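You operate a simulated robot arm through the tools that you are given. There is no shell and no other tool. Be economical: measure what you need, move in short steps, check, and stop when the job is done.

The job below is to be done with a simulated two-armed robot. You get a single attempt, and the scene is never put back.

## Task
Fill the water jug with cold water to 400 ml and chill it.
Fine: within 25 ml of that line; it stands on the bottom fridge shelf, door shut. Set down upright: water jug.

The check looks at the end state, three seconds after you hand in, the way a careful person would. Anything else that was tipped, shoved, dropped, spilled or broken makes it a failure.

## Robot
Two 7-joint arms with two-finger parallel grippers on one trunk, on a base that drives. Base frame: it is fixed to the floor where the robot stands at the start and does not move with it; the origin is under the middle of the robot, x ahead of it, y to its left, z up. Lengths are in m, angles in rad, forces in N, time in s.
The left shoulder is at the start at [0.05, 0.187, 1.135], the right one opposite. With the tool pointing down near the work surface each hand reaches from about 0.1 to 0.66 m from the robot's upright axis, wherever it stands, measured 20 degrees to its own side. Places, roughly: bottom fridge shelf [0.4, 1, 0.8]; cold button [0.6, -0.1, 1.2]; fridge door [0.1, 1, 1.2]. Payload 3.43 kg a hand.
The TCP of each hand is the grasp point between the finger pads, 0.03 m short of the fingertips. In the tool frame z runs along the fingers and y along their closing line. Largest opening 0.094 m; finger width 0.028, thickness 0.01; the body of the gripper, 0.05 by 0.096 m, starts 0.055 m behind the TCP.
Orientation is told as [roll, pitch, yaw] about the base's x, y, z axes, in that order, counted from this pose: with the fingers straight down and closing along the base's y, the tool's x points along the base's -x, its y along +y and its z along -z.

## Interface
- The arms move only by the tool jog_arm. It takes "left_moves", "right_moves" or both (then of equal length, played together; a hand with none holds still); each is a list of rows, each an object of numbers (a shift or turn left out is 0, a gripper value left out holds the last): "tx", "ty", "tz": the shift along the tool's x, y, z in m; "ax", "ay", "az": the turn, a rotation vector about the tool's x, y, z in rad. In form: [{"tx": .., "ty": .., "tz": .., "ax": .., "ay": .., "az": ..}, ...]. A call has 1 to 12 rows; each row shifts and turns the commanded pose from where the row before left it, along the tool's axes as they then stand. "left_gripper" and "right_gripper" are, for a hand that has rows, the finger opening in m, from 0 to 0.094, set as the call begins (left out, the last holds). Each row takes 0.2 s and may step no farther than 0.05 m and 0.15 rad from the row before; otherwise, or with a gripper value out of range, the whole call is refused. A pose out of reach is approached as far as the arm can. The call stops where the force on the tool passes 90 N (or 10 N more than at its start, if that is more) or the arm is blocked; 0.2 s more then pass. Each finger travels about 0.153 m/s and halts on what it meets, pressing with about 36 N; the grip force reading is that of the motor and also rises with nothing between the fingers. The clock runs only during rows and for 0.2 s after the last one: add rows that do not move to give the fingers time. It gives the time, the measured TCP pose, the force on the tool (base axes), the opening and the grip force at its end, in the units of the frame above (readings bear some noise), with the torque about the TCP (base axes, N m) and any sound that the robot's microphone picked up.
- Cameras (640 x 400 px; columns grow to the right, rows downward): "scene" is now at [0.1369, 0.0494, 1.3464]; the picture's right is [0.53, -0.85, 0.00], its down [-0.06, -0.04, -1.00] and it looks along [0.84, 0.53, -0.08] (base axes); focal length 214 px, centre (320, 200). "left" rides on the left gripper at [0.076, -0.014, -0.102] in its tool frame; the picture's right is [0.18, 0.98, 0.00], its down [-0.75, 0.14, -0.64] and it looks along [-0.63, 0.12, 0.77] (tool axes); focal length 243 px, centre (320, 200). "right" rides on the right gripper at [0.076, 0.014, -0.103] in its tool frame; the picture's right is [-0.18, 0.98, 0.00], its down [-0.75, -0.14, -0.64] and it looks along [-0.63, -0.12, 0.77] (tool axes); focal length 243 px, centre (320, 200). There is no depth. A picture from a camera that has moved, and an enlarged one, comes with that camera's place and axes in the base frame and with its lens.
- capture(camera): a new picture of that camera. It takes no simulated time.
- raise_lower(by): slides the trunk up (or, below 0, down) by that many m; the arms and the scene camera ride with it, the base frame stays. It gives what a move gives, with no picture.
- drive_base(legs): drives the robot by 1 to 6 legs, each [ahead, left, turn to the left] in m, m and rad, along the robot's own axes; the way and the turn of a leg run together, so that a leg with both is an arc; at most 1.5 m and 3.142 rad a leg. The arms and the cameras ride along, it lands a little off, and it stops where it bumps. It gives what a move gives.
- turn_head(pan, tilt): turns the head with the scene camera to pan (to the left, within 1.396 rad either way) and tilt (down, from -0.506 to 1.204), counted from straight ahead of the robot. It gives what a move gives.
- enlarge(camera, box): a new picture of the part [left, top, right, bottom] of that camera's present view, enlarged. It takes no simulated time.
- finish_job(): hands the job in; it is judged then, once.

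Go step by step. Nothing tells you exact positions but the pictures and the camera data: compare them with the known pose of the tool, close in by small moves and look again before you grip or let go. The budget is 120 turns and 108 pictures, counting those below and the enlarged ones. Unless the task says otherwise, let go and move clear before handing in, and close with one line.

The tools are called after "Emit:" as a command line: name --argument value ..., lists and objects as JSON in quotes. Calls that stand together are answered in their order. jog_arm: Moves the arms, as the interface text tells. Its arguments: {"type":"object","properties":{"left_moves":{"type":"array","items":{"type":"object","properties":{"tx":{"type":"number"},"ty":{"type":"number"},"tz":{"type":"number"},"ax":{"type":"number"},"ay":{"type":"number"},"az":{"type":"number"}}}},"left_gripper":{"type":"number"},"right_moves":{"type":"array","items":{"type":"object","properties":{"tx":{"type":"number"},"ty":{"type":"number"},"tz":{"type":"number"},"ax":{"type":"number"},"ay":{"type":"number"},"az":{"type":"number"}}}},"right_gripper":{"type":"number"}},"required":[]} The other tools are called the same way: raise_lower (by) slides the trunk up or down; drive_base (legs) drives the base; turn_head (pan, tilt) turns the head that bears the scene camera; capture (camera) takes a picture; enlarge (camera, box) takes an enlarged picture of a part of a camera's view; finish_job () hands the job in.

At the start:

```text
t: 0.0
left_position: [0.2598, 0.308, 1.3046]
left_tcp_rot: [0.0, 0.001, 0.001]
left_wrist_force: [-0.5, 0.2, -0.6]
left_wrist_torque: [-0.01, 0.03, 0.0]
left_finger_gap: 0.0938
left_grasp_force: 0.1
right_position: [0.2774, 0.0269, 1.3594]
right_tcp_rot: [0.001, 0.0, -0.001]
right_wrist_force: [-0.3, 0.5, -0.4]
right_wrist_torque: [-0.03, 0.02, -0.02]
right_finger_gap: 0.0938
right_grasp_force: 0.2
trunk travel left (down, up): [-0.35, 0.082]
robot x, y, heading: [0.004, -0.0004, -0.003]
head pan, tilt: [0.56, 0.077]
```

scene: 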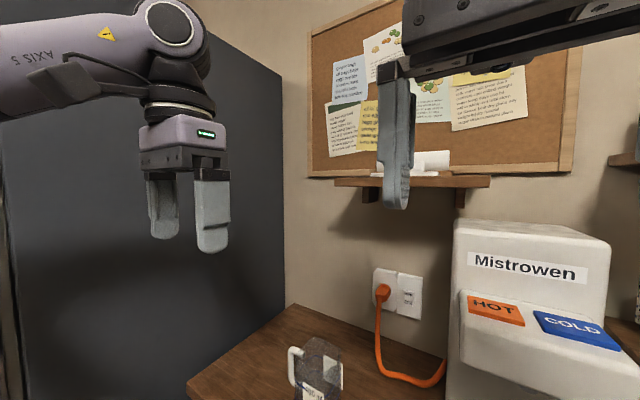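
right: 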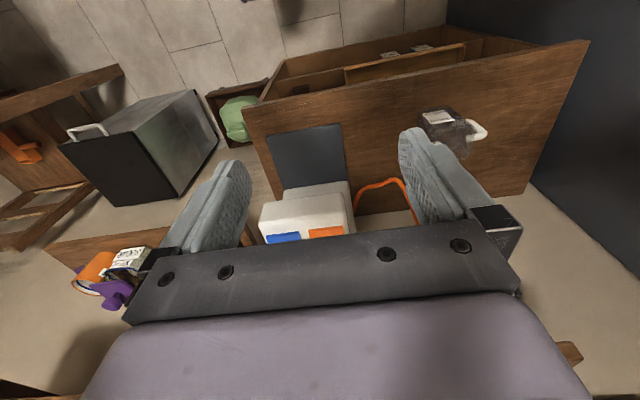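
left: 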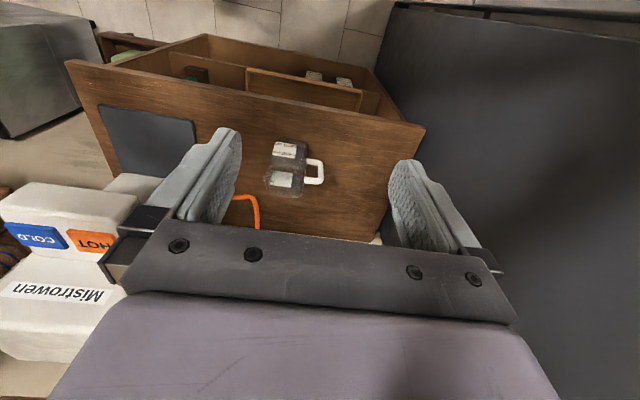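

I see a jug on the counter ahead-left, a water dispenser with HOT/COLD buttons to its right, and a fridge on the left. I'll look around with the head first.

Emit:
turn_head --pan 0.1 --tilt 0.6

Emit:
capture --camera "scene"

Emit:
turn_head --pan 1.3 --tilt 0.3

Emit:
capture --camera "scene"

```text
t: 0.9
left_position: [0.26, 0.3094, 1.3056]
left_tcp_rot: [0.001, -0.002, 0.0]
left_wrist_force: [0.4, 0.2, 0.6]
left_wrist_torque: [0.01, 0.04, 0.01]
left_finger_gap: 0.0941
left_grasp_force: 0.0
right_position: [0.2796, 0.0272, 1.3592]
right_tcp_rot: [0.002, 0.001, -0.001]
right_wrist_force: [-1.0, -0.4, -0.2]
right_wrist_torque: [0.0, -0.02, -0.02]
right_finger_gap: 0.0942
right_grasp_force: 0.1
trunk travel left (down, up): [-0.35, 0.082]
robot x, y, heading: [-0.0023, 0.0018, -0.002]
head pan, tilt: [0.099, 0.6]
```

```text
104 pictures are left
camera scene: at [0.1473, 0.0095, 1.2982], right [0.1, -0.99, 0.0], down [-0.56, -0.06, -0.83], along [0.82, 0.08, -0.56], focal length 214 px, centre (320, 200)
```

scene: 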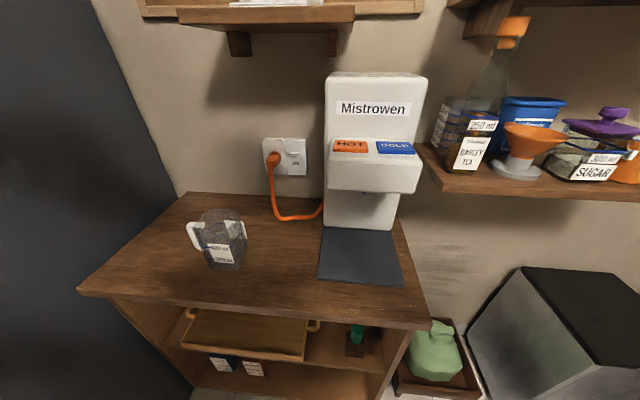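

```text
t: 2.4
left_position: [0.2615, 0.3082, 1.3044]
left_tcp_rot: [0.001, -0.002, -0.001]
left_wrist_force: [0.1, -0.6, 0.5]
left_wrist_torque: [-0.01, 0.01, 0.04]
left_finger_gap: 0.0939
left_grasp_force: 0.0
right_position: [0.2784, 0.0278, 1.3588]
right_tcp_rot: [0.002, 0.0, -0.001]
right_wrist_force: [-0.1, -0.2, -0.6]
right_wrist_torque: [0.0, 0.02, 0.0]
right_finger_gap: 0.0942
right_grasp_force: 0.1
trunk travel left (down, up): [-0.35, 0.082]
robot x, y, heading: [-0.0035, -0.0015, 0.0]
head pan, tilt: [1.3, 0.3]
```

```text
103 pictures are left
camera scene: at [0.0843, 0.0906, 1.3256], right [0.96, -0.27, 0.0], down [-0.08, -0.29, -0.96], along [0.26, 0.92, -0.3], focal length 214 px, centre (320, 200)
```

scene: 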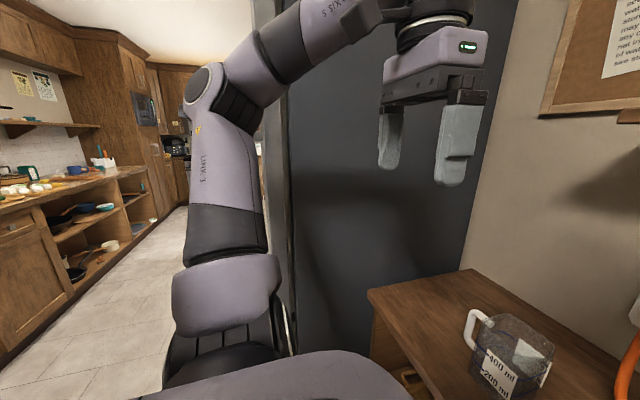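

The fridge's side wall stands to the left and its door faces back toward -x. Next I'll zoom in on the jug and dispenser.

Emit:
enlarge --camera "scene" --box '[440, 280, 600, 400]'

Emit:
turn_head --pan 0.1 --tilt 0.6

Emit:
enlarge --camera "scene" --box '[160, 190, 290, 280]'

Emit:
enlarge --camera "scene" --box '[290, 60, 450, 300]'

```text
3.33 times, centred on (520, 340) of scene
camera zoom: at [0.0843, 0.0906, 1.3256], right [0.96, -0.27, 0.0], down [-0.08, -0.29, -0.96], along [0.26, 0.92, -0.3], focal length 715 px, centre (-347, -267)
```

zoom: 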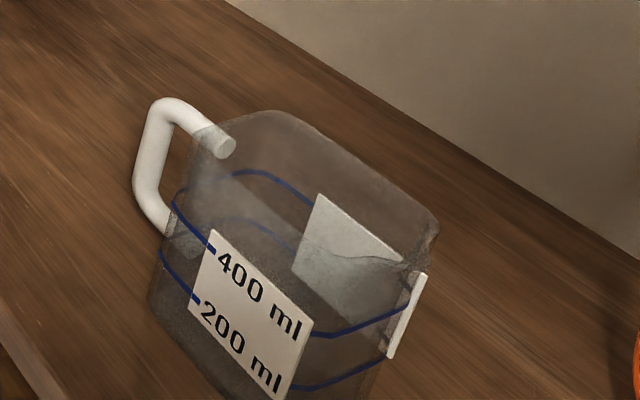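

```text
t: 3.8
left_position: [0.2596, 0.3087, 1.3049]
left_tcp_rot: [0.0, 0.001, -0.001]
left_wrist_force: [-0.5, -0.4, 0.5]
left_wrist_torque: [-0.01, -0.03, -0.01]
left_finger_gap: 0.0939
left_grasp_force: 0.1
right_position: [0.2784, 0.0272, 1.3598]
right_tcp_rot: [0.001, 0.0, -0.003]
right_wrist_force: [0.1, 0.3, -0.1]
right_wrist_torque: [0.01, 0.0, -0.04]
right_finger_gap: 0.094
right_grasp_force: 0.0
trunk travel left (down, up): [-0.35, 0.082]
robot x, y, heading: [0.0008, 0.0007, -0.002]
head pan, tilt: [0.099, 0.6]
```

```text
4.44 times, centred on (225, 235) of scene
camera zoom: at [0.1472, 0.0095, 1.2982], right [0.1, -0.99, 0.0], down [-0.56, -0.06, -0.83], along [0.82, 0.08, -0.56], focal length 953 px, centre (742, 44)
```

zoom: 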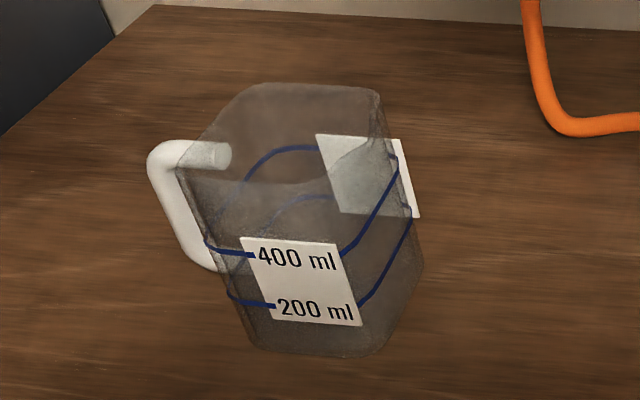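

```text
1.67 times, centred on (370, 180) of scene
camera zoom: at [0.1472, 0.0095, 1.2982], right [0.1, -0.99, 0.0], down [-0.56, -0.06, -0.83], along [0.82, 0.08, -0.56], focal length 358 px, centre (237, 233)
```

zoom: 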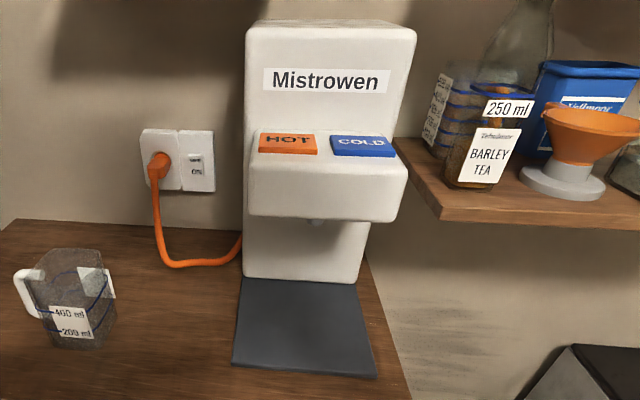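

The jug is roughly octagonal, near (0.46, 0.265) on a counter at z≈0.885, with its handle toward +y. I'll zoom in from above with the left camera, and check the socket and dispenser spout.

Emit:
enlarge --camera "left" --box '[240, 120, 350, 210]'

Emit:
enlarge --camera "scene" --box '[250, 120, 330, 180]'

```text
4.44 times, centred on (295, 165) of left
camera zoom: at [0.184, 0.2946, 1.4079], right [-0.18, 0.98, 0.0], down [0.75, 0.14, 0.64], along [0.63, 0.12, -0.77], focal length 1078 px, centre (431, 356)
```

zoom: 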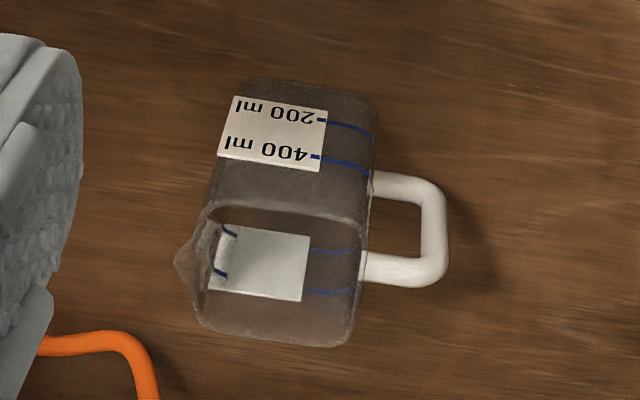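

```text
6.67 times, centred on (290, 150) of scene
camera zoom: at [0.1472, 0.0095, 1.2982], right [0.1, -0.99, 0.0], down [-0.56, -0.06, -0.83], along [0.82, 0.08, -0.56], focal length 1430 px, centre (520, 533)
```

zoom: 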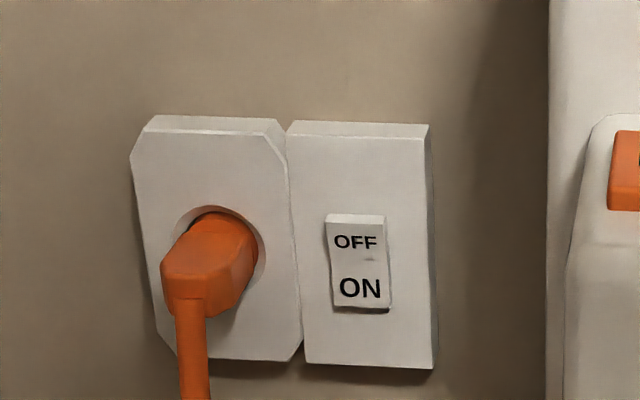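

The jug is a square prism (~0.07 wide, ~0.12 tall) centred near (0.48, 0.275), with labels on the ±x faces, the handle at +y and the spout at -y. I'll bring the left hand above it and turn it so the fingers close along x.

Emit:
jog_arm --left_moves '[{"tx": -0.04, "ty": -0.007, "tz": 0.02}, {"tx": -0.045, "ty": -0.007, "tz": 0.02}, {"tx": -0.045, "ty": -0.007, "tz": 0.02}, {"tx": -0.045, "ty": -0.007, "tz": 0.02}, {"tx": -0.045, "ty": -0.007, "tz": 0.02}]' --left_gripper 0.094

Emit:
jog_arm --left_moves '[{"az": 0.148}, {"az": 0.148}, {"az": 0.148}, {"az": 0.148}, {"az": 0.148}, {"az": 0.148}, {"az": 0.148}, {"az": 0.148}, {"az": 0.148}, {"az": 0.148}]'

Emit:
capture --camera "left"

Emit:
capture --camera "scene"

```text
t: 5.0
left_position: [0.4831, 0.2737, 1.2069]
left_tcp_rot: [0.0, -0.001, 0.001]
left_wrist_force: [-0.3, 0.9, -0.4]
left_wrist_torque: [-0.02, -0.01, 0.01]
left_finger_gap: 0.0941
left_grasp_force: 0.1
right_position: [0.2801, 0.0273, 1.3584]
right_tcp_rot: [0.001, 0.003, 0.0]
right_wrist_force: [0.8, -0.6, 0.0]
right_wrist_torque: [0.01, 0.03, -0.02]
right_finger_gap: 0.094
right_grasp_force: 0.1
trunk travel left (down, up): [-0.35, 0.082]
robot x, y, heading: [0.0004, 0.0021, 0.001]
head pan, tilt: [0.099, 0.6]
```

```text
t: 7.2
left_position: [0.2883, 0.1429, 1.1868]
left_tcp_rot: [0.001, 0.001, -1.479]
left_wrist_force: [0.0, 0.4, 0.7]
left_wrist_torque: [-0.01, 0.01, 0.02]
left_finger_gap: 0.094
left_grasp_force: 0.0
left hand out of reach, approached as far as the arm can: row 4, 5, 6, 7, 8, 9, 10
right_position: [0.2781, 0.0275, 1.3585]
right_tcp_rot: [0.002, -0.001, -0.003]
right_wrist_force: [0.0, -0.4, 0.3]
right_wrist_torque: [0.0, -0.03, -0.03]
right_finger_gap: 0.0939
right_grasp_force: 0.1
trunk travel left (down, up): [-0.35, 0.082]
robot x, y, heading: [-0.0009, -0.0013, 0.0]
head pan, tilt: [0.099, 0.6]
```

```text
97 pictures are left
camera left: at [0.2674, 0.2178, 1.2898], right [0.96, 0.27, 0.0], down [0.21, -0.74, 0.64], along [0.18, -0.62, -0.77], focal length 243 px, centre (320, 200)
```

left: 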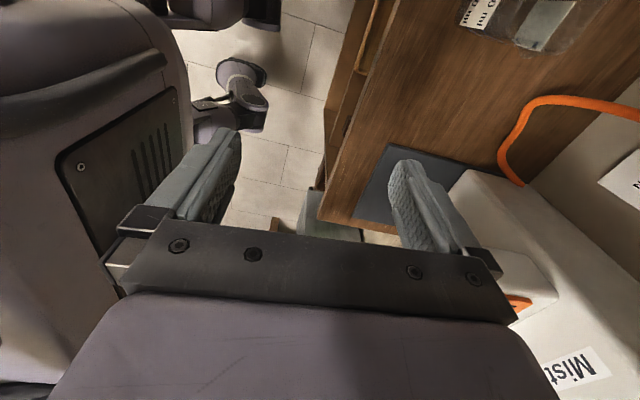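

```text
96 pictures are left
camera scene: at [0.147, 0.009, 1.2982], right [0.1, -1.0, 0.0], down [-0.56, -0.06, -0.83], along [0.82, 0.08, -0.56], focal length 214 px, centre (320, 200)
```

scene: 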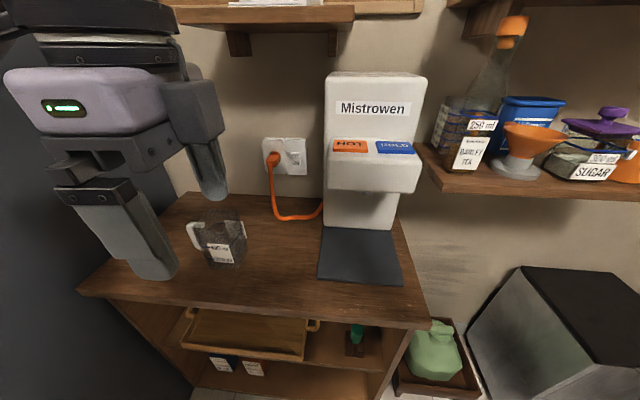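

The left hand can't hold that yaw at that distance. The new plan is to grip the jug from its open -y (spout) side with the right hand, fingers horizontal, so first I'll pull the left hand back.

Emit:
jog_arm --left_moves '[{"az": -0.148, "tz": -0.02}, {"az": -0.148, "tz": -0.02}, {"az": -0.148, "tz": -0.02}, {"az": -0.148}, {"az": -0.148}, {"az": -0.148}, {"az": -0.148}, {"az": -0.148}, {"az": -0.148}, {"az": -0.148}]'

```text
t: 9.3
left_position: [0.2889, 0.1429, 1.2464]
left_tcp_rot: [0.001, 0.0, 0.002]
left_wrist_force: [-0.9, -0.3, 0.4]
left_wrist_torque: [-0.03, 0.02, 0.0]
left_finger_gap: 0.0938
left_grasp_force: 0.0
right_position: [0.2789, 0.0274, 1.3588]
right_tcp_rot: [0.003, 0.001, -0.002]
right_wrist_force: [0.9, 0.4, -0.5]
right_wrist_torque: [-0.02, 0.01, 0.0]
right_finger_gap: 0.0939
right_grasp_force: 0.1
trunk travel left (down, up): [-0.35, 0.082]
robot x, y, heading: [0.0022, -0.0025, -0.0]
head pan, tilt: [0.099, 0.6]
```

Emit:
jog_arm --left_moves '[{"tx": 0.02, "ty": 0.036, "tz": -0.01}, {"tx": 0.02, "ty": 0.036, "tz": -0.01}, {"tx": 0.02, "ty": 0.036, "tz": -0.01}, {"tx": 0.02, "ty": 0.036, "tz": -0.01}, {"tx": 0.02, "ty": 0.036, "tz": -0.01}, {"tx": 0.02, "ty": 0.036, "tz": -0.01}, {"tx": 0.02, "ty": 0.036, "tz": -0.01}]'

Emit:
jog_arm --right_moves '[{"az": 0.148}, {"az": 0.148}, {"az": 0.148}, {"az": 0.148}, {"az": 0.148}, {"az": 0.148}, {"az": 0.148}, {"az": 0.148}, {"az": 0.148}, {"az": 0.148}]'

Emit:
jog_arm --right_moves '[{"ay": 0.13}, {"ay": 0.13}, {"ay": 0.13}, {"ay": 0.13}, {"ay": 0.13}, {"ay": 0.13}, {"ay": 0.13}, {"ay": 0.13}, {"ay": 0.13}, {"ay": 0.13}]'

Emit:
capture --camera "right"

Emit:
capture --camera "scene"

```text
t: 10.9
left_position: [0.1655, 0.3929, 1.2925]
left_tcp_rot: [-0.004, -0.003, -0.001]
left_wrist_force: [0.0, -0.1, 0.1]
left_wrist_torque: [-0.03, -0.02, -0.02]
left_finger_gap: 0.0938
left_grasp_force: 0.0
left hand out of reach, approached as far as the arm can: row 6, 7
right_position: [0.2778, 0.0281, 1.3589]
right_tcp_rot: [0.001, 0.0, -0.002]
right_wrist_force: [0.1, -0.7, -0.2]
right_wrist_torque: [0.03, 0.02, 0.01]
right_finger_gap: 0.0941
right_grasp_force: 0.2
trunk travel left (down, up): [-0.35, 0.082]
robot x, y, heading: [-0.001, -0.0014, -0.002]
head pan, tilt: [0.099, 0.6]
```

```text
t: 13.2
left_position: [0.166, 0.391, 1.292]
left_tcp_rot: [0.001, -0.005, 0.001]
left_wrist_force: [-0.4, 0.3, 0.6]
left_wrist_torque: [-0.02, 0.02, -0.01]
left_finger_gap: 0.0942
left_grasp_force: 0.1
right_position: [0.2778, 0.0263, 1.3604]
right_tcp_rot: [-0.002, 0.003, -1.483]
right_wrist_force: [-0.1, -0.1, -0.2]
right_wrist_torque: [0.01, 0.01, -0.04]
right_finger_gap: 0.094
right_grasp_force: 0.1
trunk travel left (down, up): [-0.35, 0.082]
robot x, y, heading: [-0.0, 0.0004, 0.0]
head pan, tilt: [0.099, 0.6]
```

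```text
t: 15.3
left_position: [0.1667, 0.3916, 1.2922]
left_tcp_rot: [-0.001, -0.004, 0.0]
left_wrist_force: [0.1, 0.1, 0.5]
left_wrist_torque: [0.0, 0.02, 0.01]
left_finger_gap: 0.0941
left_grasp_force: 0.1
right_position: [0.2785, 0.0265, 1.36]
right_tcp_rot: [-0.005, 1.305, -1.488]
right_wrist_force: [0.6, -0.3, 0.2]
right_wrist_torque: [-0.04, -0.01, 0.01]
right_finger_gap: 0.0938
right_grasp_force: 0.0
trunk travel left (down, up): [-0.35, 0.082]
robot x, y, heading: [0.0018, -0.0026, -0.0]
head pan, tilt: [0.099, 0.6]
```

```text
95 pictures are left
camera right: at [0.2991, -0.0514, 1.4596], right [0.98, 0.04, -0.18], down [-0.07, -0.83, -0.56], along [-0.17, 0.56, -0.81], focal length 243 px, centre (320, 200)
```

right: 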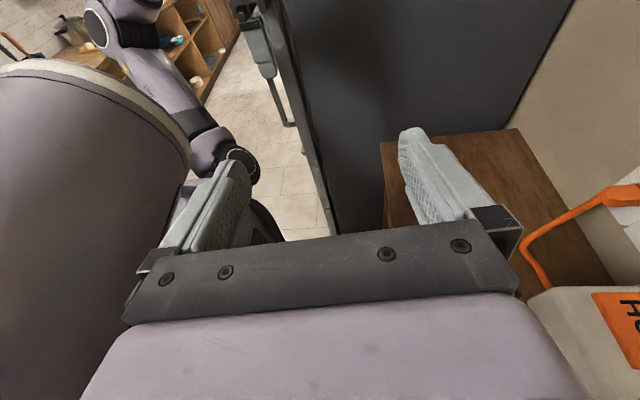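

```text
94 pictures are left
camera scene: at [0.1475, 0.0091, 1.2981], right [0.1, -1.0, 0.0], down [-0.56, -0.06, -0.82], along [0.82, 0.08, -0.57], focal length 214 px, centre (320, 200)
```

scene: 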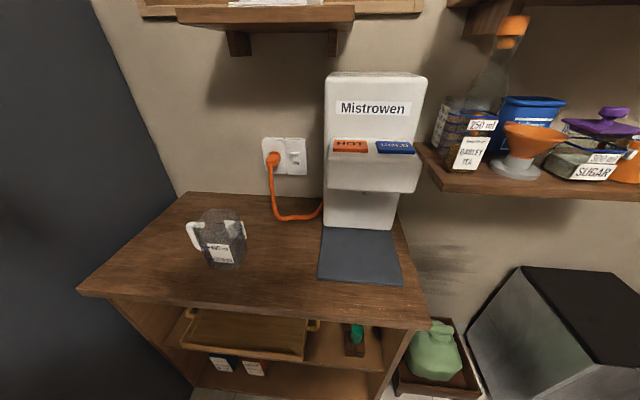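

The right hand reaches that pose easily. I'll bring it above the jug, travelling high over the dispenser.

Emit:
jog_arm --right_moves '[{"tx": 0.008, "ty": 0.0319, "tz": 0.0289}, {"tx": 0.008, "ty": 0.0319, "tz": 0.0289}, {"tx": 0.008, "ty": 0.0319, "tz": 0.0289}, {"tx": 0.008, "ty": 0.0319, "tz": 0.0289}, {"tx": 0.008, "ty": 0.0319, "tz": 0.0289}, {"tx": 0.008, "ty": 0.0319, "tz": 0.0289}, {"tx": 0.008, "ty": 0.0319, "tz": 0.0289}]'

Emit:
jog_arm --right_moves '[{"tx": -0.0385, "tz": 0.0107}, {"tx": -0.0385, "tz": 0.0107}, {"tx": -0.0385, "tz": 0.0107}, {"tx": -0.0385, "tz": 0.0107}]'

Emit:
capture --camera "right"

Emit:
capture --camera "scene"

```text
t: 17.1
left_position: [0.1658, 0.39, 1.2918]
left_tcp_rot: [-0.003, -0.003, 0.0]
left_wrist_force: [-0.1, 0.3, 0.7]
left_wrist_torque: [-0.01, 0.03, -0.02]
left_finger_gap: 0.094
left_grasp_force: 0.1
right_position: [0.4865, 0.1988, 1.3546]
right_tcp_rot: [-0.063, 1.322, -1.596]
right_wrist_force: [0.6, 0.3, -0.2]
right_wrist_torque: [0.0, 0.01, -0.02]
right_finger_gap: 0.094
right_grasp_force: 0.1
right hand out of reach, approached as far as the arm can: row 7
trunk travel left (down, up): [-0.35, 0.082]
robot x, y, heading: [0.0016, 0.0004, -0.001]
head pan, tilt: [0.099, 0.6]
stopped in row 7 (right hand): the arm was blocked; the commanded pose is now the measured one
```

```text
t: 18.1
left_position: [0.1666, 0.3903, 1.292]
left_tcp_rot: [0.0, -0.001, 0.001]
left_wrist_force: [1.0, 0.0, -0.2]
left_wrist_torque: [-0.02, -0.02, 0.01]
left_finger_gap: 0.0942
left_grasp_force: 0.1
right_position: [0.4817, 0.2054, 1.1954]
right_tcp_rot: [-0.056, 1.322, -1.585]
right_wrist_force: [-0.7, -0.2, -0.2]
right_wrist_torque: [0.0, -0.02, -0.01]
right_finger_gap: 0.094
right_grasp_force: 0.0
trunk travel left (down, up): [-0.35, 0.082]
robot x, y, heading: [0.0027, 0.0007, -0.002]
head pan, tilt: [0.099, 0.6]
```

```text
93 pictures are left
camera right: at [0.5, 0.1239, 1.2925], right [0.98, 0.0, -0.19], down [-0.12, -0.81, -0.57], along [-0.15, 0.58, -0.8], focal length 243 px, centre (320, 200)
```

right: 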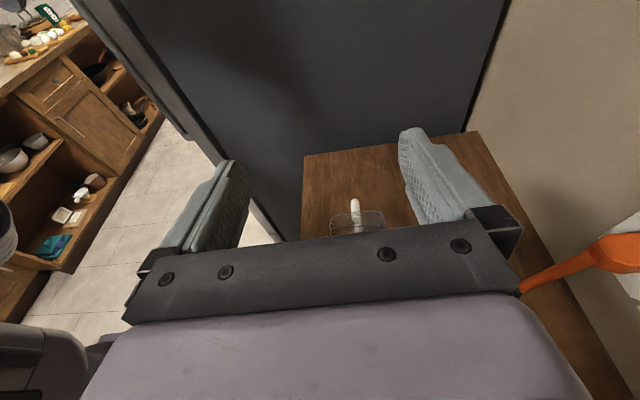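

```text
92 pictures are left
camera scene: at [0.1476, 0.0091, 1.2982], right [0.1, -1.0, 0.0], down [-0.56, -0.06, -0.82], along [0.82, 0.08, -0.57], focal length 214 px, centre (320, 200)
```

scene: 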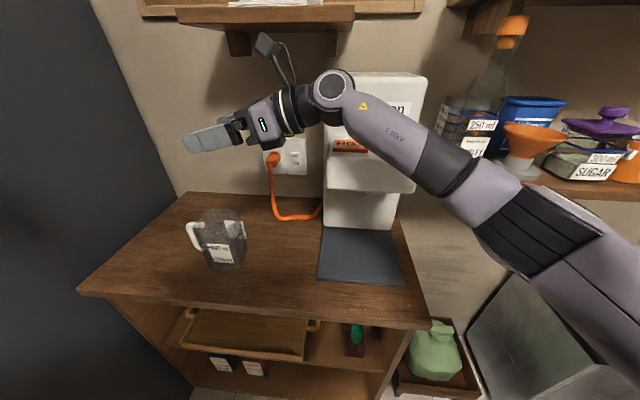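

The arm is near its limit here and the forearm passes close to the dispenser. I'll retreat, turn the robot about 40° left for a better pose, then straighten the hand.

Emit:
jog_arm --right_moves '[{"tx": 0.0385, "tz": -0.0107}, {"tx": 0.0385, "tz": -0.0107}, {"tx": 0.0385, "tz": -0.0107}, {"tx": 0.0385, "tz": -0.0107}, {"tx": -0.005, "ty": -0.03, "tz": -0.025}, {"tx": -0.005, "ty": -0.03, "tz": -0.025}, {"tx": -0.005, "ty": -0.03, "tz": -0.025}, {"tx": -0.005, "ty": -0.03, "tz": -0.025}, {"tx": -0.005, "ty": -0.03, "tz": -0.025}, {"tx": -0.005, "ty": -0.03, "tz": -0.025}]'

Emit:
drive_base --legs '[[0, 0, 0.7]]'

Emit:
turn_head --pan -0.3 --tilt 0.6

Emit:
capture --camera "scene"

```text
t: 20.4
left_position: [0.1654, 0.39, 1.2925]
left_tcp_rot: [-0.001, -0.004, -0.001]
left_wrist_force: [0.4, -0.6, -0.3]
left_wrist_torque: [0.01, 0.0, 0.01]
left_finger_gap: 0.0942
left_grasp_force: 0.1
right_position: [0.3082, 0.0414, 1.3654]
right_tcp_rot: [-0.059, 1.32, -1.586]
right_wrist_force: [-0.7, 0.6, -0.2]
right_wrist_torque: [0.0, -0.01, 0.0]
right_finger_gap: 0.0942
right_grasp_force: 0.1
trunk travel left (down, up): [-0.35, 0.082]
robot x, y, heading: [0.0027, -0.0007, 0.0]
head pan, tilt: [0.099, 0.6]
```

```text
t: 22.6
left_position: [-0.1267, 0.4068, 1.2919]
left_tcp_rot: [0.001, -0.003, 0.703]
left_wrist_force: [0.4, -0.7, -0.5]
left_wrist_torque: [0.02, 0.05, 0.02]
left_finger_gap: 0.0937
left_grasp_force: 0.2
right_position: [0.2085, 0.2326, 1.3656]
right_tcp_rot: [-0.056, 1.318, -0.879]
right_wrist_force: [-1.1, 0.2, -0.7]
right_wrist_torque: [-0.01, -0.03, -0.01]
right_finger_gap: 0.094
right_grasp_force: 0.2
trunk travel left (down, up): [-0.35, 0.082]
robot x, y, heading: [-0.0001, -0.0014, 0.703]
head pan, tilt: [0.099, 0.6]
```

```text
t: 23.5
left_position: [-0.1259, 0.4054, 1.292]
left_tcp_rot: [0.001, -0.005, 0.702]
left_wrist_force: [-0.1, 0.0, 0.1]
left_wrist_torque: [0.0, 0.01, 0.05]
left_finger_gap: 0.0938
left_grasp_force: 0.1
right_position: [0.2098, 0.2333, 1.3659]
right_tcp_rot: [-0.057, 1.32, -0.88]
right_wrist_force: [-0.3, 0.0, -0.3]
right_wrist_torque: [-0.01, 0.01, 0.02]
right_finger_gap: 0.094
right_grasp_force: 0.0
trunk travel left (down, up): [-0.35, 0.082]
robot x, y, heading: [0.0016, -0.0011, 0.7]
head pan, tilt: [-0.3, 0.6]
```

```text
91 pictures are left
camera scene: at [0.1269, 0.0729, 1.2981], right [0.39, -0.92, 0.0], down [-0.52, -0.22, -0.83], along [0.76, 0.32, -0.56], focal length 214 px, centre (320, 200)
```

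scene: 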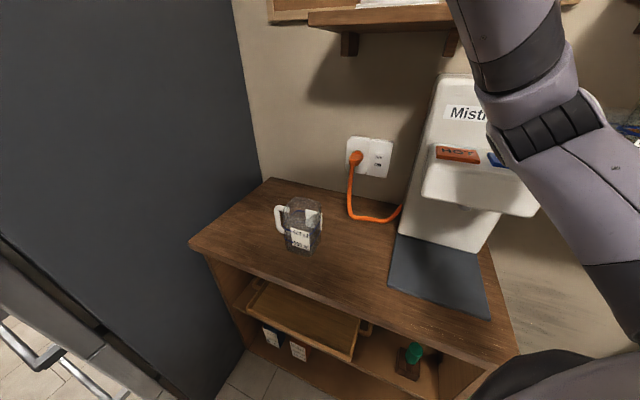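

Emit:
jog_arm --right_moves '[{"ax": -0.128, "ay": 0.002, "az": 0.0327}, {"ax": -0.128, "ay": 0.002, "az": 0.0327}, {"ax": -0.128, "ay": 0.002, "az": 0.0327}, {"ax": -0.128, "ay": 0.002, "az": 0.0327}, {"ax": -0.128, "ay": 0.002, "az": 0.0327}]'

```text
t: 24.7
left_position: [-0.1268, 0.4064, 1.2924]
left_tcp_rot: [-0.001, -0.002, 0.701]
left_wrist_force: [0.0, 0.8, 0.1]
left_wrist_torque: [-0.03, 0.0, 0.01]
left_finger_gap: 0.0936
left_grasp_force: 0.1
right_position: [0.2089, 0.2314, 1.3667]
right_tcp_rot: [-0.054, 1.323, -1.54]
right_wrist_force: [0.2, -0.3, -0.2]
right_wrist_torque: [0.01, 0.03, -0.02]
right_finger_gap: 0.0941
right_grasp_force: 0.0
trunk travel left (down, up): [-0.35, 0.082]
robot x, y, heading: [0.0008, 0.0003, 0.701]
head pan, tilt: [-0.3, 0.6]
```

Emit:
jog_arm --right_moves '[{"ty": 0.039}, {"ty": 0.039}, {"ty": 0.039}, {"ty": 0.039}, {"ty": 0.039}, {"ty": 0.039}, {"ty": 0.039}]'

Emit:
jog_arm --right_moves '[{"tx": -0.0388, "tz": 0.0098}, {"tx": -0.0388, "tz": 0.0098}, {"tx": -0.0388, "tz": 0.0098}, {"tx": -0.0388, "tz": 0.0098}, {"tx": -0.0388, "tz": 0.0098}]'

Emit:
capture --camera "right"

Emit:
capture --camera "scene"

```text
t: 26.5
left_position: [-0.1437, 0.4055, 1.2894]
left_tcp_rot: [-0.012, -0.016, 0.7]
left_wrist_force: [0.2, -0.7, -0.4]
left_wrist_torque: [-0.03, 0.0, 0.0]
left_finger_gap: 0.0939
left_grasp_force: 0.1
right_position: [0.4584, 0.253, 1.3774]
right_tcp_rot: [0.057, 1.328, -1.429]
right_wrist_force: [0.0, 0.4, 0.0]
right_wrist_torque: [-0.02, -0.02, -0.05]
right_finger_gap: 0.094
right_grasp_force: 0.0
trunk travel left (down, up): [-0.35, 0.082]
robot x, y, heading: [-0.0021, -0.0009, 0.704]
head pan, tilt: [-0.3, 0.6]
stopped in row 7 (right hand): the arm was blocked; the commanded pose is now the measured one
```

```text
t: 27.9
left_position: [-0.1663, 0.4096, 1.285]
left_tcp_rot: [-0.027, -0.029, 0.701]
left_wrist_force: [0.6, -0.7, 0.1]
left_wrist_torque: [-0.07, -0.02, -0.01]
left_finger_gap: 0.094
left_grasp_force: 0.0
right_position: [0.4179, 0.2577, 1.205]
right_tcp_rot: [0.376, 1.34, -1.069]
right_wrist_force: [0.2, -0.8, -0.8]
right_wrist_torque: [0.03, -0.01, 0.02]
right_finger_gap: 0.0938
right_grasp_force: 0.1
trunk travel left (down, up): [-0.35, 0.082]
robot x, y, heading: [-0.0049, -0.0037, 0.704]
head pan, tilt: [-0.3, 0.6]
stopped in row 5 (right hand): the arm was blocked; the commanded pose is now the measured one
```

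```text
90 pictures are left
camera right: at [0.4329, 0.1749, 1.3012], right [0.99, 0.09, -0.1], down [0.02, -0.79, -0.61], along [-0.13, 0.6, -0.79], focal length 243 px, centre (320, 200)
```

right: 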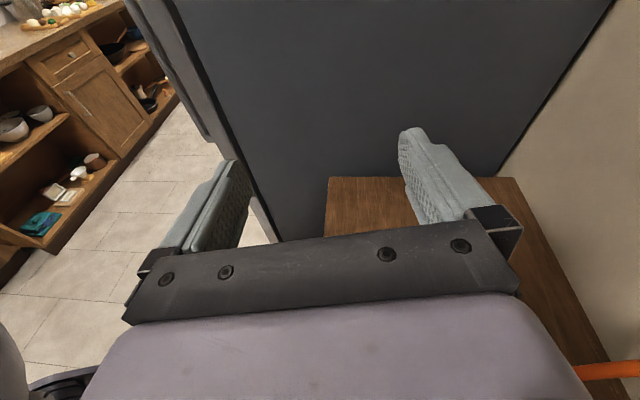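

```text
89 pictures are left
camera scene: at [0.0846, 0.076, 1.3007], right [0.39, -0.92, 0.02], down [-0.49, -0.22, -0.84], along [0.78, 0.32, -0.54], focal length 214 px, centre (320, 200)
```

scene: 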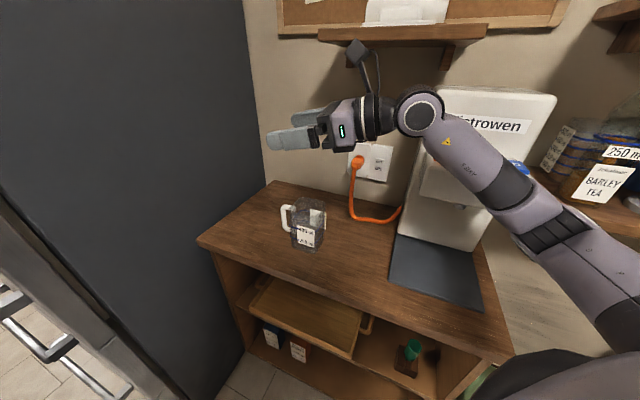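

The forearm has leaned against the dispenser's front, so I'm backing off toward the robot straight away and checking that nothing shifted.

Emit:
jog_arm --right_moves '[{"ty": -0.03}, {"ty": -0.03}, {"ty": -0.03, "tx": 0.02}, {"ty": -0.03, "tx": 0.03}, {"ty": -0.03, "tx": 0.03}, {"ty": -0.02, "tx": 0.03}]'

Emit:
capture --camera "scene"

```text
t: 29.3
left_position: [-0.0703, 0.4207, 1.2917]
left_tcp_rot: [-0.01, -0.007, 0.548]
left_wrist_force: [-1.3, 1.6, -1.1]
left_wrist_torque: [-0.18, -0.17, -0.01]
left_finger_gap: 0.0941
left_grasp_force: 0.0
right_position: [0.3592, 0.2159, 1.2158]
right_tcp_rot: [-0.342, 1.213, -1.988]
right_wrist_force: [3.4, -1.7, -3.4]
right_wrist_torque: [0.28, 0.13, 0.23]
right_finger_gap: 0.0936
right_grasp_force: 0.1
trunk travel left (down, up): [-0.35, 0.082]
robot x, y, heading: [-0.0004, -0.0026, 0.552]
head pan, tilt: [-0.3, 0.6]
stopped in row 6 (right hand): the arm was blocked; the commanded pose is now the measured one
```

```text
88 pictures are left
camera scene: at [0.1279, 0.052, 1.3014], right [0.25, -0.97, 0.0], down [-0.54, -0.14, -0.83], along [0.8, 0.2, -0.56], focal length 214 px, centre (320, 200)
```

scene: 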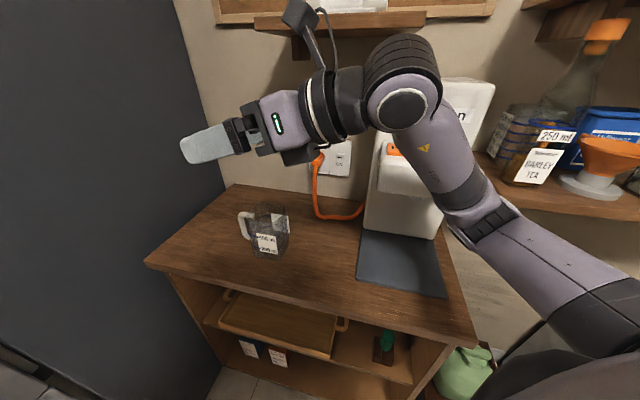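

Emit:
turn_head --pan -0.9 --tilt 0.5

Emit:
capture --camera "scene"

Emit:
capture --camera "left"

```text
t: 30.3
left_position: [-0.0729, 0.4147, 1.2936]
left_tcp_rot: [-0.002, -0.012, 0.551]
left_wrist_force: [0.3, 0.1, 0.1]
left_wrist_torque: [0.03, -0.01, 0.0]
left_finger_gap: 0.0941
left_grasp_force: 0.0
right_position: [0.3565, 0.2133, 1.2171]
right_tcp_rot: [-0.333, 1.222, -1.97]
right_wrist_force: [1.1, -0.2, -0.4]
right_wrist_torque: [0.03, 0.01, 0.03]
right_finger_gap: 0.0939
right_grasp_force: 0.2
trunk travel left (down, up): [-0.35, 0.082]
robot x, y, heading: [0.0056, -0.0055, 0.552]
head pan, tilt: [-0.901, 0.499]
```

```text
87 pictures are left
camera scene: at [0.1267, -0.0045, 1.3089], right [-0.34, -0.94, -0.01], down [-0.44, 0.17, -0.88], along [0.83, -0.3, -0.47], focal length 214 px, centre (320, 200)
```

scene: 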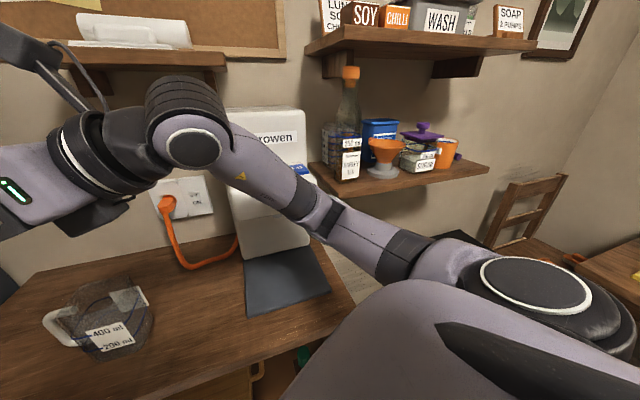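

```text
86 pictures are left
camera left: at [-0.1317, 0.3636, 1.3951], right [-0.67, 0.74, -0.01], down [0.56, 0.51, 0.65], along [0.48, 0.43, -0.76], focal length 243 px, centre (320, 200)
```

left: 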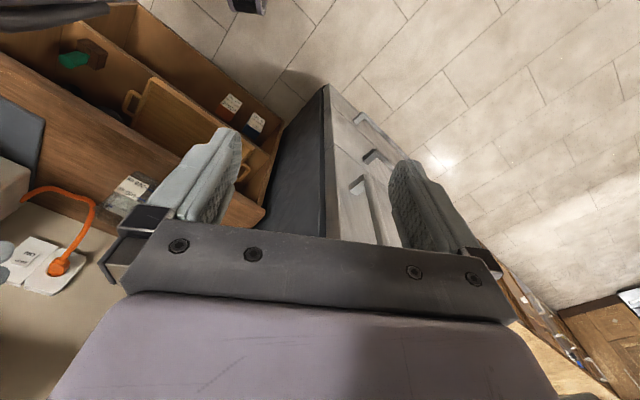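

Nothing looks knocked over. I'll drive straight back (-x) so the right forearm clears the dispenser and shelf, then regroup.

Emit:
drive_base --legs '[[-0.213, 0.131, 0]]'

Emit:
capture --camera "scene"

```text
t: 32.1
left_position: [-0.3151, 0.4177, 1.2922]
left_tcp_rot: [-0.001, -0.003, 0.551]
left_wrist_force: [-0.5, 0.0, 0.6]
left_wrist_torque: [0.0, -0.03, -0.02]
left_finger_gap: 0.0937
left_grasp_force: 0.1
right_position: [0.1132, 0.2164, 1.2117]
right_tcp_rot: [-0.359, 1.211, -1.995]
right_wrist_force: [-0.4, 0.0, -0.3]
right_wrist_torque: [0.0, 0.0, 0.01]
right_finger_gap: 0.0939
right_grasp_force: 0.0
trunk travel left (down, up): [-0.35, 0.082]
robot x, y, heading: [-0.252, -0.0009, 0.558]
head pan, tilt: [-0.901, 0.499]
```

```text
85 pictures are left
camera scene: at [-0.1151, -0.0026, 1.3073], right [-0.34, -0.94, 0.0], down [-0.45, 0.16, -0.88], along [0.83, -0.3, -0.48], focal length 214 px, centre (320, 200)
```

scene: 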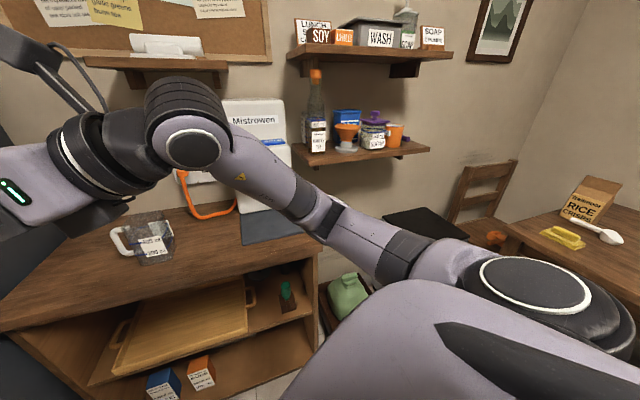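

Emit:
jog_arm --right_moves '[{"ay": -0.12}, {"ay": -0.12}, {"ay": -0.12}, {"ay": -0.12}, {"ay": -0.12}, {"ay": -0.12}, {"ay": -0.12}, {"ay": -0.12}, {"ay": -0.12}, {"ay": -0.12}]'

Emit:
jog_arm --right_moves '[{"az": -0.147}, {"az": -0.147}, {"az": -0.147}, {"az": -0.147}, {"az": -0.147}, {"az": -0.147}, {"az": -0.147}, {"az": -0.147}, {"az": -0.147}, {"az": -0.147}, {"az": -0.147}]'

```text
t: 34.4
left_position: [-0.314, 0.4178, 1.2923]
left_tcp_rot: [-0.002, -0.002, 0.553]
left_wrist_force: [-0.3, -0.5, 0.0]
left_wrist_torque: [-0.02, 0.01, -0.03]
left_finger_gap: 0.0942
left_grasp_force: 0.0
right_position: [0.1133, 0.2152, 1.2118]
right_tcp_rot: [-0.123, 0.031, -1.661]
right_wrist_force: [-0.4, 0.9, -0.2]
right_wrist_torque: [-0.01, -0.01, -0.02]
right_finger_gap: 0.0943
right_grasp_force: 0.0
trunk travel left (down, up): [-0.35, 0.082]
robot x, y, heading: [-0.2504, -0.0039, 0.557]
head pan, tilt: [-0.901, 0.499]
```

```text
t: 36.8
left_position: [-0.3139, 0.4178, 1.2922]
left_tcp_rot: [-0.001, -0.001, 0.552]
left_wrist_force: [0.0, -0.1, -0.3]
left_wrist_torque: [-0.04, 0.0, -0.01]
left_finger_gap: 0.0942
left_grasp_force: 0.1
right_position: [0.1144, 0.2166, 1.2133]
right_tcp_rot: [0.041, 0.123, -0.036]
right_wrist_force: [0.0, 1.0, -0.4]
right_wrist_torque: [0.02, -0.03, -0.04]
right_finger_gap: 0.094
right_grasp_force: 0.1
trunk travel left (down, up): [-0.35, 0.082]
robot x, y, heading: [-0.2494, -0.005, 0.549]
head pan, tilt: [-0.901, 0.499]
```

Emit:
jog_arm --right_moves '[{"tx": 0.003, "ty": -0.041, "tz": -0.023, "ax": 0.007, "ay": -0.02}, {"tx": 0.003, "ty": -0.041, "tz": -0.023, "ax": 0.007, "ay": -0.02}, {"tx": 0.003, "ty": -0.041, "tz": -0.023, "ax": 0.007, "ay": -0.02}, {"tx": 0.003, "ty": -0.041, "tz": -0.023, "ax": 0.007, "ay": -0.02}, {"tx": 0.003, "ty": -0.041, "tz": -0.023, "ax": 0.007, "ay": -0.02}, {"tx": 0.003, "ty": -0.041, "tz": -0.023, "ax": 0.006, "ay": -0.02}, {"az": -0.145}, {"az": -0.145}, {"az": -0.145}, {"az": -0.145}]'

Emit:
drive_base --legs '[[0, 0, -0.55]]'

Emit:
jog_arm --left_moves '[{"az": -0.148}, {"az": -0.148}, {"az": -0.148}, {"az": -0.148}, {"az": -0.148}, {"az": -0.148}, {"az": -0.148}, {"az": -0.148}, {"az": -0.148}, {"az": -0.148}, {"az": -0.148}]'

Emit:
turn_head --pan 0.3 --tilt 0.4

Emit:
capture --camera "scene"

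```text
t: 39.0
left_position: [-0.3145, 0.4168, 1.2912]
left_tcp_rot: [-0.001, -0.003, 0.552]
left_wrist_force: [0.2, -0.7, -0.6]
left_wrist_torque: [0.0, -0.02, 0.01]
left_finger_gap: 0.094
left_grasp_force: 0.1
right_position: [0.0951, -0.0298, 1.34]
right_tcp_rot: [0.001, 0.002, 0.542]
right_wrist_force: [0.2, 2.0, 0.1]
right_wrist_torque: [0.01, 0.0, -0.02]
right_finger_gap: 0.0939
right_grasp_force: 0.1
right hand out of reach, approached as far as the arm can: row 6
trunk travel left (down, up): [-0.35, 0.082]
robot x, y, heading: [-0.2514, -0.0008, 0.556]
head pan, tilt: [-0.901, 0.499]
```

```text
t: 40.9
left_position: [-0.084, 0.3884, 1.2921]
left_tcp_rot: [0.001, -0.001, -0.002]
left_wrist_force: [-0.6, 0.2, -0.1]
left_wrist_torque: [0.0, 0.02, 0.01]
left_finger_gap: 0.0938
left_grasp_force: 0.0
right_position: [0.0277, -0.2077, 1.3412]
right_tcp_rot: [-0.001, 0.001, -0.016]
right_wrist_force: [-0.5, -0.4, -0.3]
right_wrist_torque: [0.0, 0.01, 0.02]
right_finger_gap: 0.0942
right_grasp_force: 0.0
trunk travel left (down, up): [-0.35, 0.082]
robot x, y, heading: [-0.2482, -0.0039, -0.001]
head pan, tilt: [-0.901, 0.499]
```

```text
t: 43.3
left_position: [-0.083, 0.3878, 1.2905]
left_tcp_rot: [-0.002, -0.002, 1.627]
left_wrist_force: [0.4, -0.4, -0.6]
left_wrist_torque: [0.03, -0.02, 0.01]
left_finger_gap: 0.0939
left_grasp_force: 0.1
right_position: [0.029, -0.2085, 1.3408]
right_tcp_rot: [-0.001, 0.002, -0.015]
right_wrist_force: [-0.6, -0.5, 0.0]
right_wrist_torque: [0.02, -0.02, -0.03]
right_finger_gap: 0.0941
right_grasp_force: 0.0
trunk travel left (down, up): [-0.35, 0.082]
robot x, y, heading: [-0.2554, -0.0031, -0.002]
head pan, tilt: [-0.901, 0.499]
```

```text
t: 44.7
left_position: [-0.0846, 0.3878, 1.2924]
left_tcp_rot: [-0.004, -0.001, 1.626]
left_wrist_force: [-1.2, 0.1, 0.3]
left_wrist_torque: [-0.02, -0.02, -0.04]
left_finger_gap: 0.094
left_grasp_force: 0.1
right_position: [0.0284, -0.2072, 1.3416]
right_tcp_rot: [0.001, 0.001, -0.016]
right_wrist_force: [-0.1, 0.2, -0.2]
right_wrist_torque: [-0.02, 0.01, 0.0]
right_finger_gap: 0.0941
right_grasp_force: 0.1
trunk travel left (down, up): [-0.35, 0.082]
robot x, y, heading: [-0.2493, 0.0016, -0.007]
head pan, tilt: [0.3, 0.4]
```

```text
84 pictures are left
camera scene: at [-0.1028, 0.0249, 1.3164], right [0.29, -0.96, 0.0], down [-0.37, -0.11, -0.92], along [0.88, 0.27, -0.39], focal length 214 px, centre (320, 200)
```

scene: 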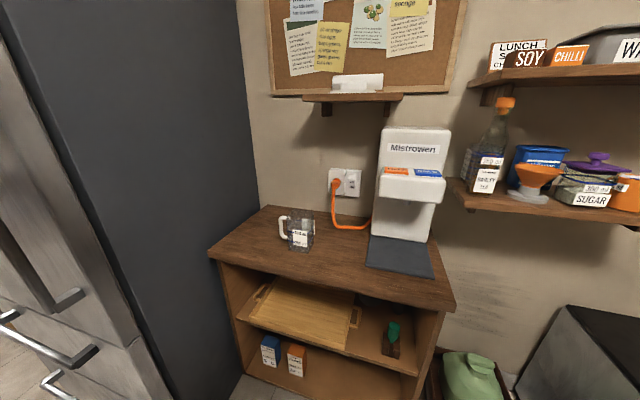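

All is intact and the left hand holds the opposite yaw fine. I'll drive forward again and bring the left hand above the jug, fingers down.

Emit:
drive_base --legs '[[0.27, 0, 0]]'

Emit:
jog_arm --left_moves '[{"tx": 0.0155, "ty": -0.0365, "tz": 0.0113}, {"tx": 0.0155, "ty": -0.0365, "tz": 0.0113}, {"tx": 0.0155, "ty": -0.0365, "tz": 0.0113}, {"tx": 0.0155, "ty": -0.0365, "tz": 0.0113}, {"tx": 0.0155, "ty": -0.0365, "tz": 0.0113}, {"tx": 0.0155, "ty": -0.0365, "tz": 0.0113}, {"tx": 0.0155, "ty": -0.0365, "tz": 0.0113}, {"tx": 0.0155, "ty": -0.0365, "tz": 0.0113}]'

Emit:
capture --camera "left"

Emit:
capture --camera "scene"

```text
t: 46.6
left_position: [0.1866, 0.3872, 1.2918]
left_tcp_rot: [-0.001, 0.0, 1.624]
left_wrist_force: [0.0, 1.2, 0.2]
left_wrist_torque: [-0.01, -0.01, 0.0]
left_finger_gap: 0.0939
left_grasp_force: 0.0
right_position: [0.2984, -0.2086, 1.3411]
right_tcp_rot: [-0.001, 0.002, -0.016]
right_wrist_force: [-0.1, 1.1, 0.1]
right_wrist_torque: [-0.01, 0.04, -0.01]
right_finger_gap: 0.094
right_grasp_force: 0.0
trunk travel left (down, up): [-0.35, 0.082]
robot x, y, heading: [0.0206, -0.0041, -0.006]
head pan, tilt: [0.3, 0.4]
```

```text
t: 48.4
left_position: [0.4859, 0.2796, 1.2021]
left_tcp_rot: [-0.002, -0.001, 1.626]
left_wrist_force: [-0.4, 0.1, 0.2]
left_wrist_torque: [-0.01, -0.01, 0.0]
left_finger_gap: 0.0938
left_grasp_force: 0.1
right_position: [0.3004, -0.2091, 1.3405]
right_tcp_rot: [0.0, 0.002, -0.015]
right_wrist_force: [0.4, 0.6, 0.0]
right_wrist_torque: [0.0, 0.04, -0.01]
right_finger_gap: 0.0938
right_grasp_force: 0.0
trunk travel left (down, up): [-0.35, 0.082]
robot x, y, heading: [0.0156, -0.0021, 0.001]
head pan, tilt: [0.3, 0.4]
```

```text
83 pictures are left
camera left: at [0.5028, 0.2045, 1.3041], right [-0.97, -0.24, 0.0], down [-0.18, 0.74, 0.64], along [-0.15, 0.62, -0.77], focal length 243 px, centre (320, 200)
```

left: 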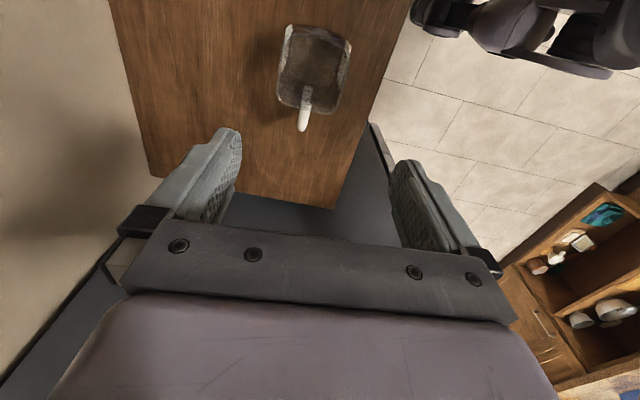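

```text
82 pictures are left
camera scene: at [0.1679, 0.0245, 1.3162], right [0.29, -0.96, 0.0], down [-0.37, -0.11, -0.92], along [0.88, 0.27, -0.39], focal length 214 px, centre (320, 200)
```

scene: 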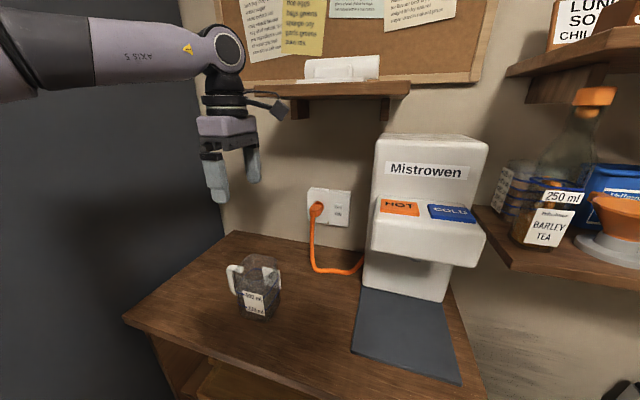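

Emit:
enlarge --camera "left" --box '[240, 10, 400, 140]'

```text
3.08 times, centred on (320, 75) of left
camera zoom: at [0.5028, 0.2045, 1.3041], right [-0.97, -0.24, 0.0], down [-0.18, 0.74, 0.64], along [-0.15, 0.62, -0.77], focal length 746 px, centre (320, 585)
```

zoom: 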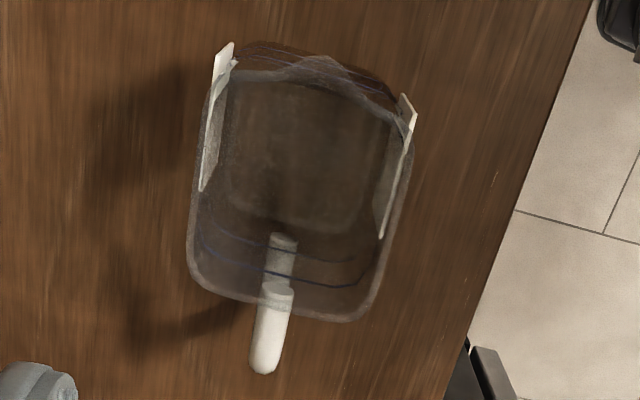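

Emit:
jog_arm --left_moves '[{"az": 0.035, "tx": 0.007, "ty": -0.004}, {"tz": 0.045}, {"tz": 0.045}, {"tz": 0.045}]'

Emit:
enlarge --camera "left" --box '[160, 20, 480, 220]'

Emit:
enlarge --camera "scene" --box '[170, 180, 330, 330]'

```text
t: 49.4
left_position: [0.4889, 0.2732, 1.0678]
left_tcp_rot: [-0.004, 0.001, 1.589]
left_wrist_force: [-0.8, 0.1, -0.3]
left_wrist_torque: [-0.03, 0.01, -0.01]
left_finger_gap: 0.094
left_grasp_force: 0.0
right_position: [0.2986, -0.2078, 1.341]
right_tcp_rot: [0.001, 0.002, -0.016]
right_wrist_force: [-0.4, -0.1, 0.1]
right_wrist_torque: [0.0, 0.01, 0.01]
right_finger_gap: 0.0941
right_grasp_force: 0.1
trunk travel left (down, up): [-0.35, 0.082]
robot x, y, heading: [0.0215, -0.0017, 0.0]
head pan, tilt: [0.3, 0.4]
```

```text
2.00 times, centred on (320, 120) of left
camera zoom: at [0.5049, 0.1971, 1.1697], right [-0.98, -0.2, 0.0], down [-0.16, 0.75, 0.64], along [-0.13, 0.63, -0.77], focal length 485 px, centre (320, 360)
```

zoom: 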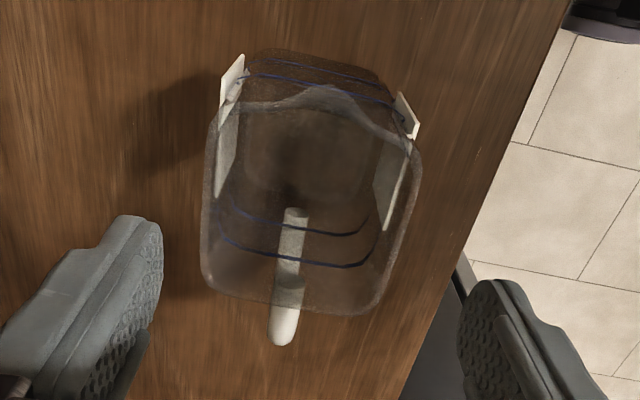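

```text
2.67 times, centred on (250, 255) of scene
camera zoom: at [0.1671, 0.0247, 1.3164], right [0.29, -0.96, 0.0], down [-0.37, -0.11, -0.92], along [0.88, 0.27, -0.39], focal length 572 px, centre (507, 53)
```

zoom: 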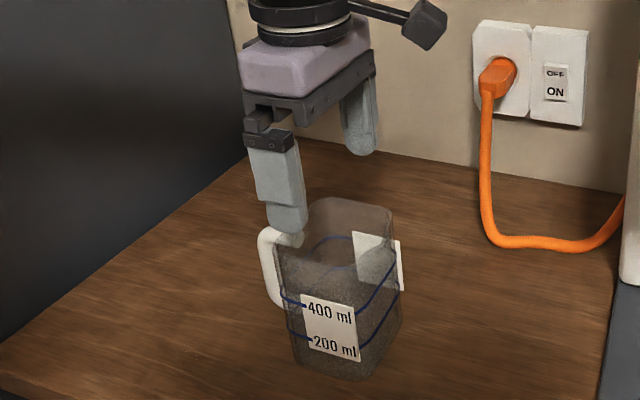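

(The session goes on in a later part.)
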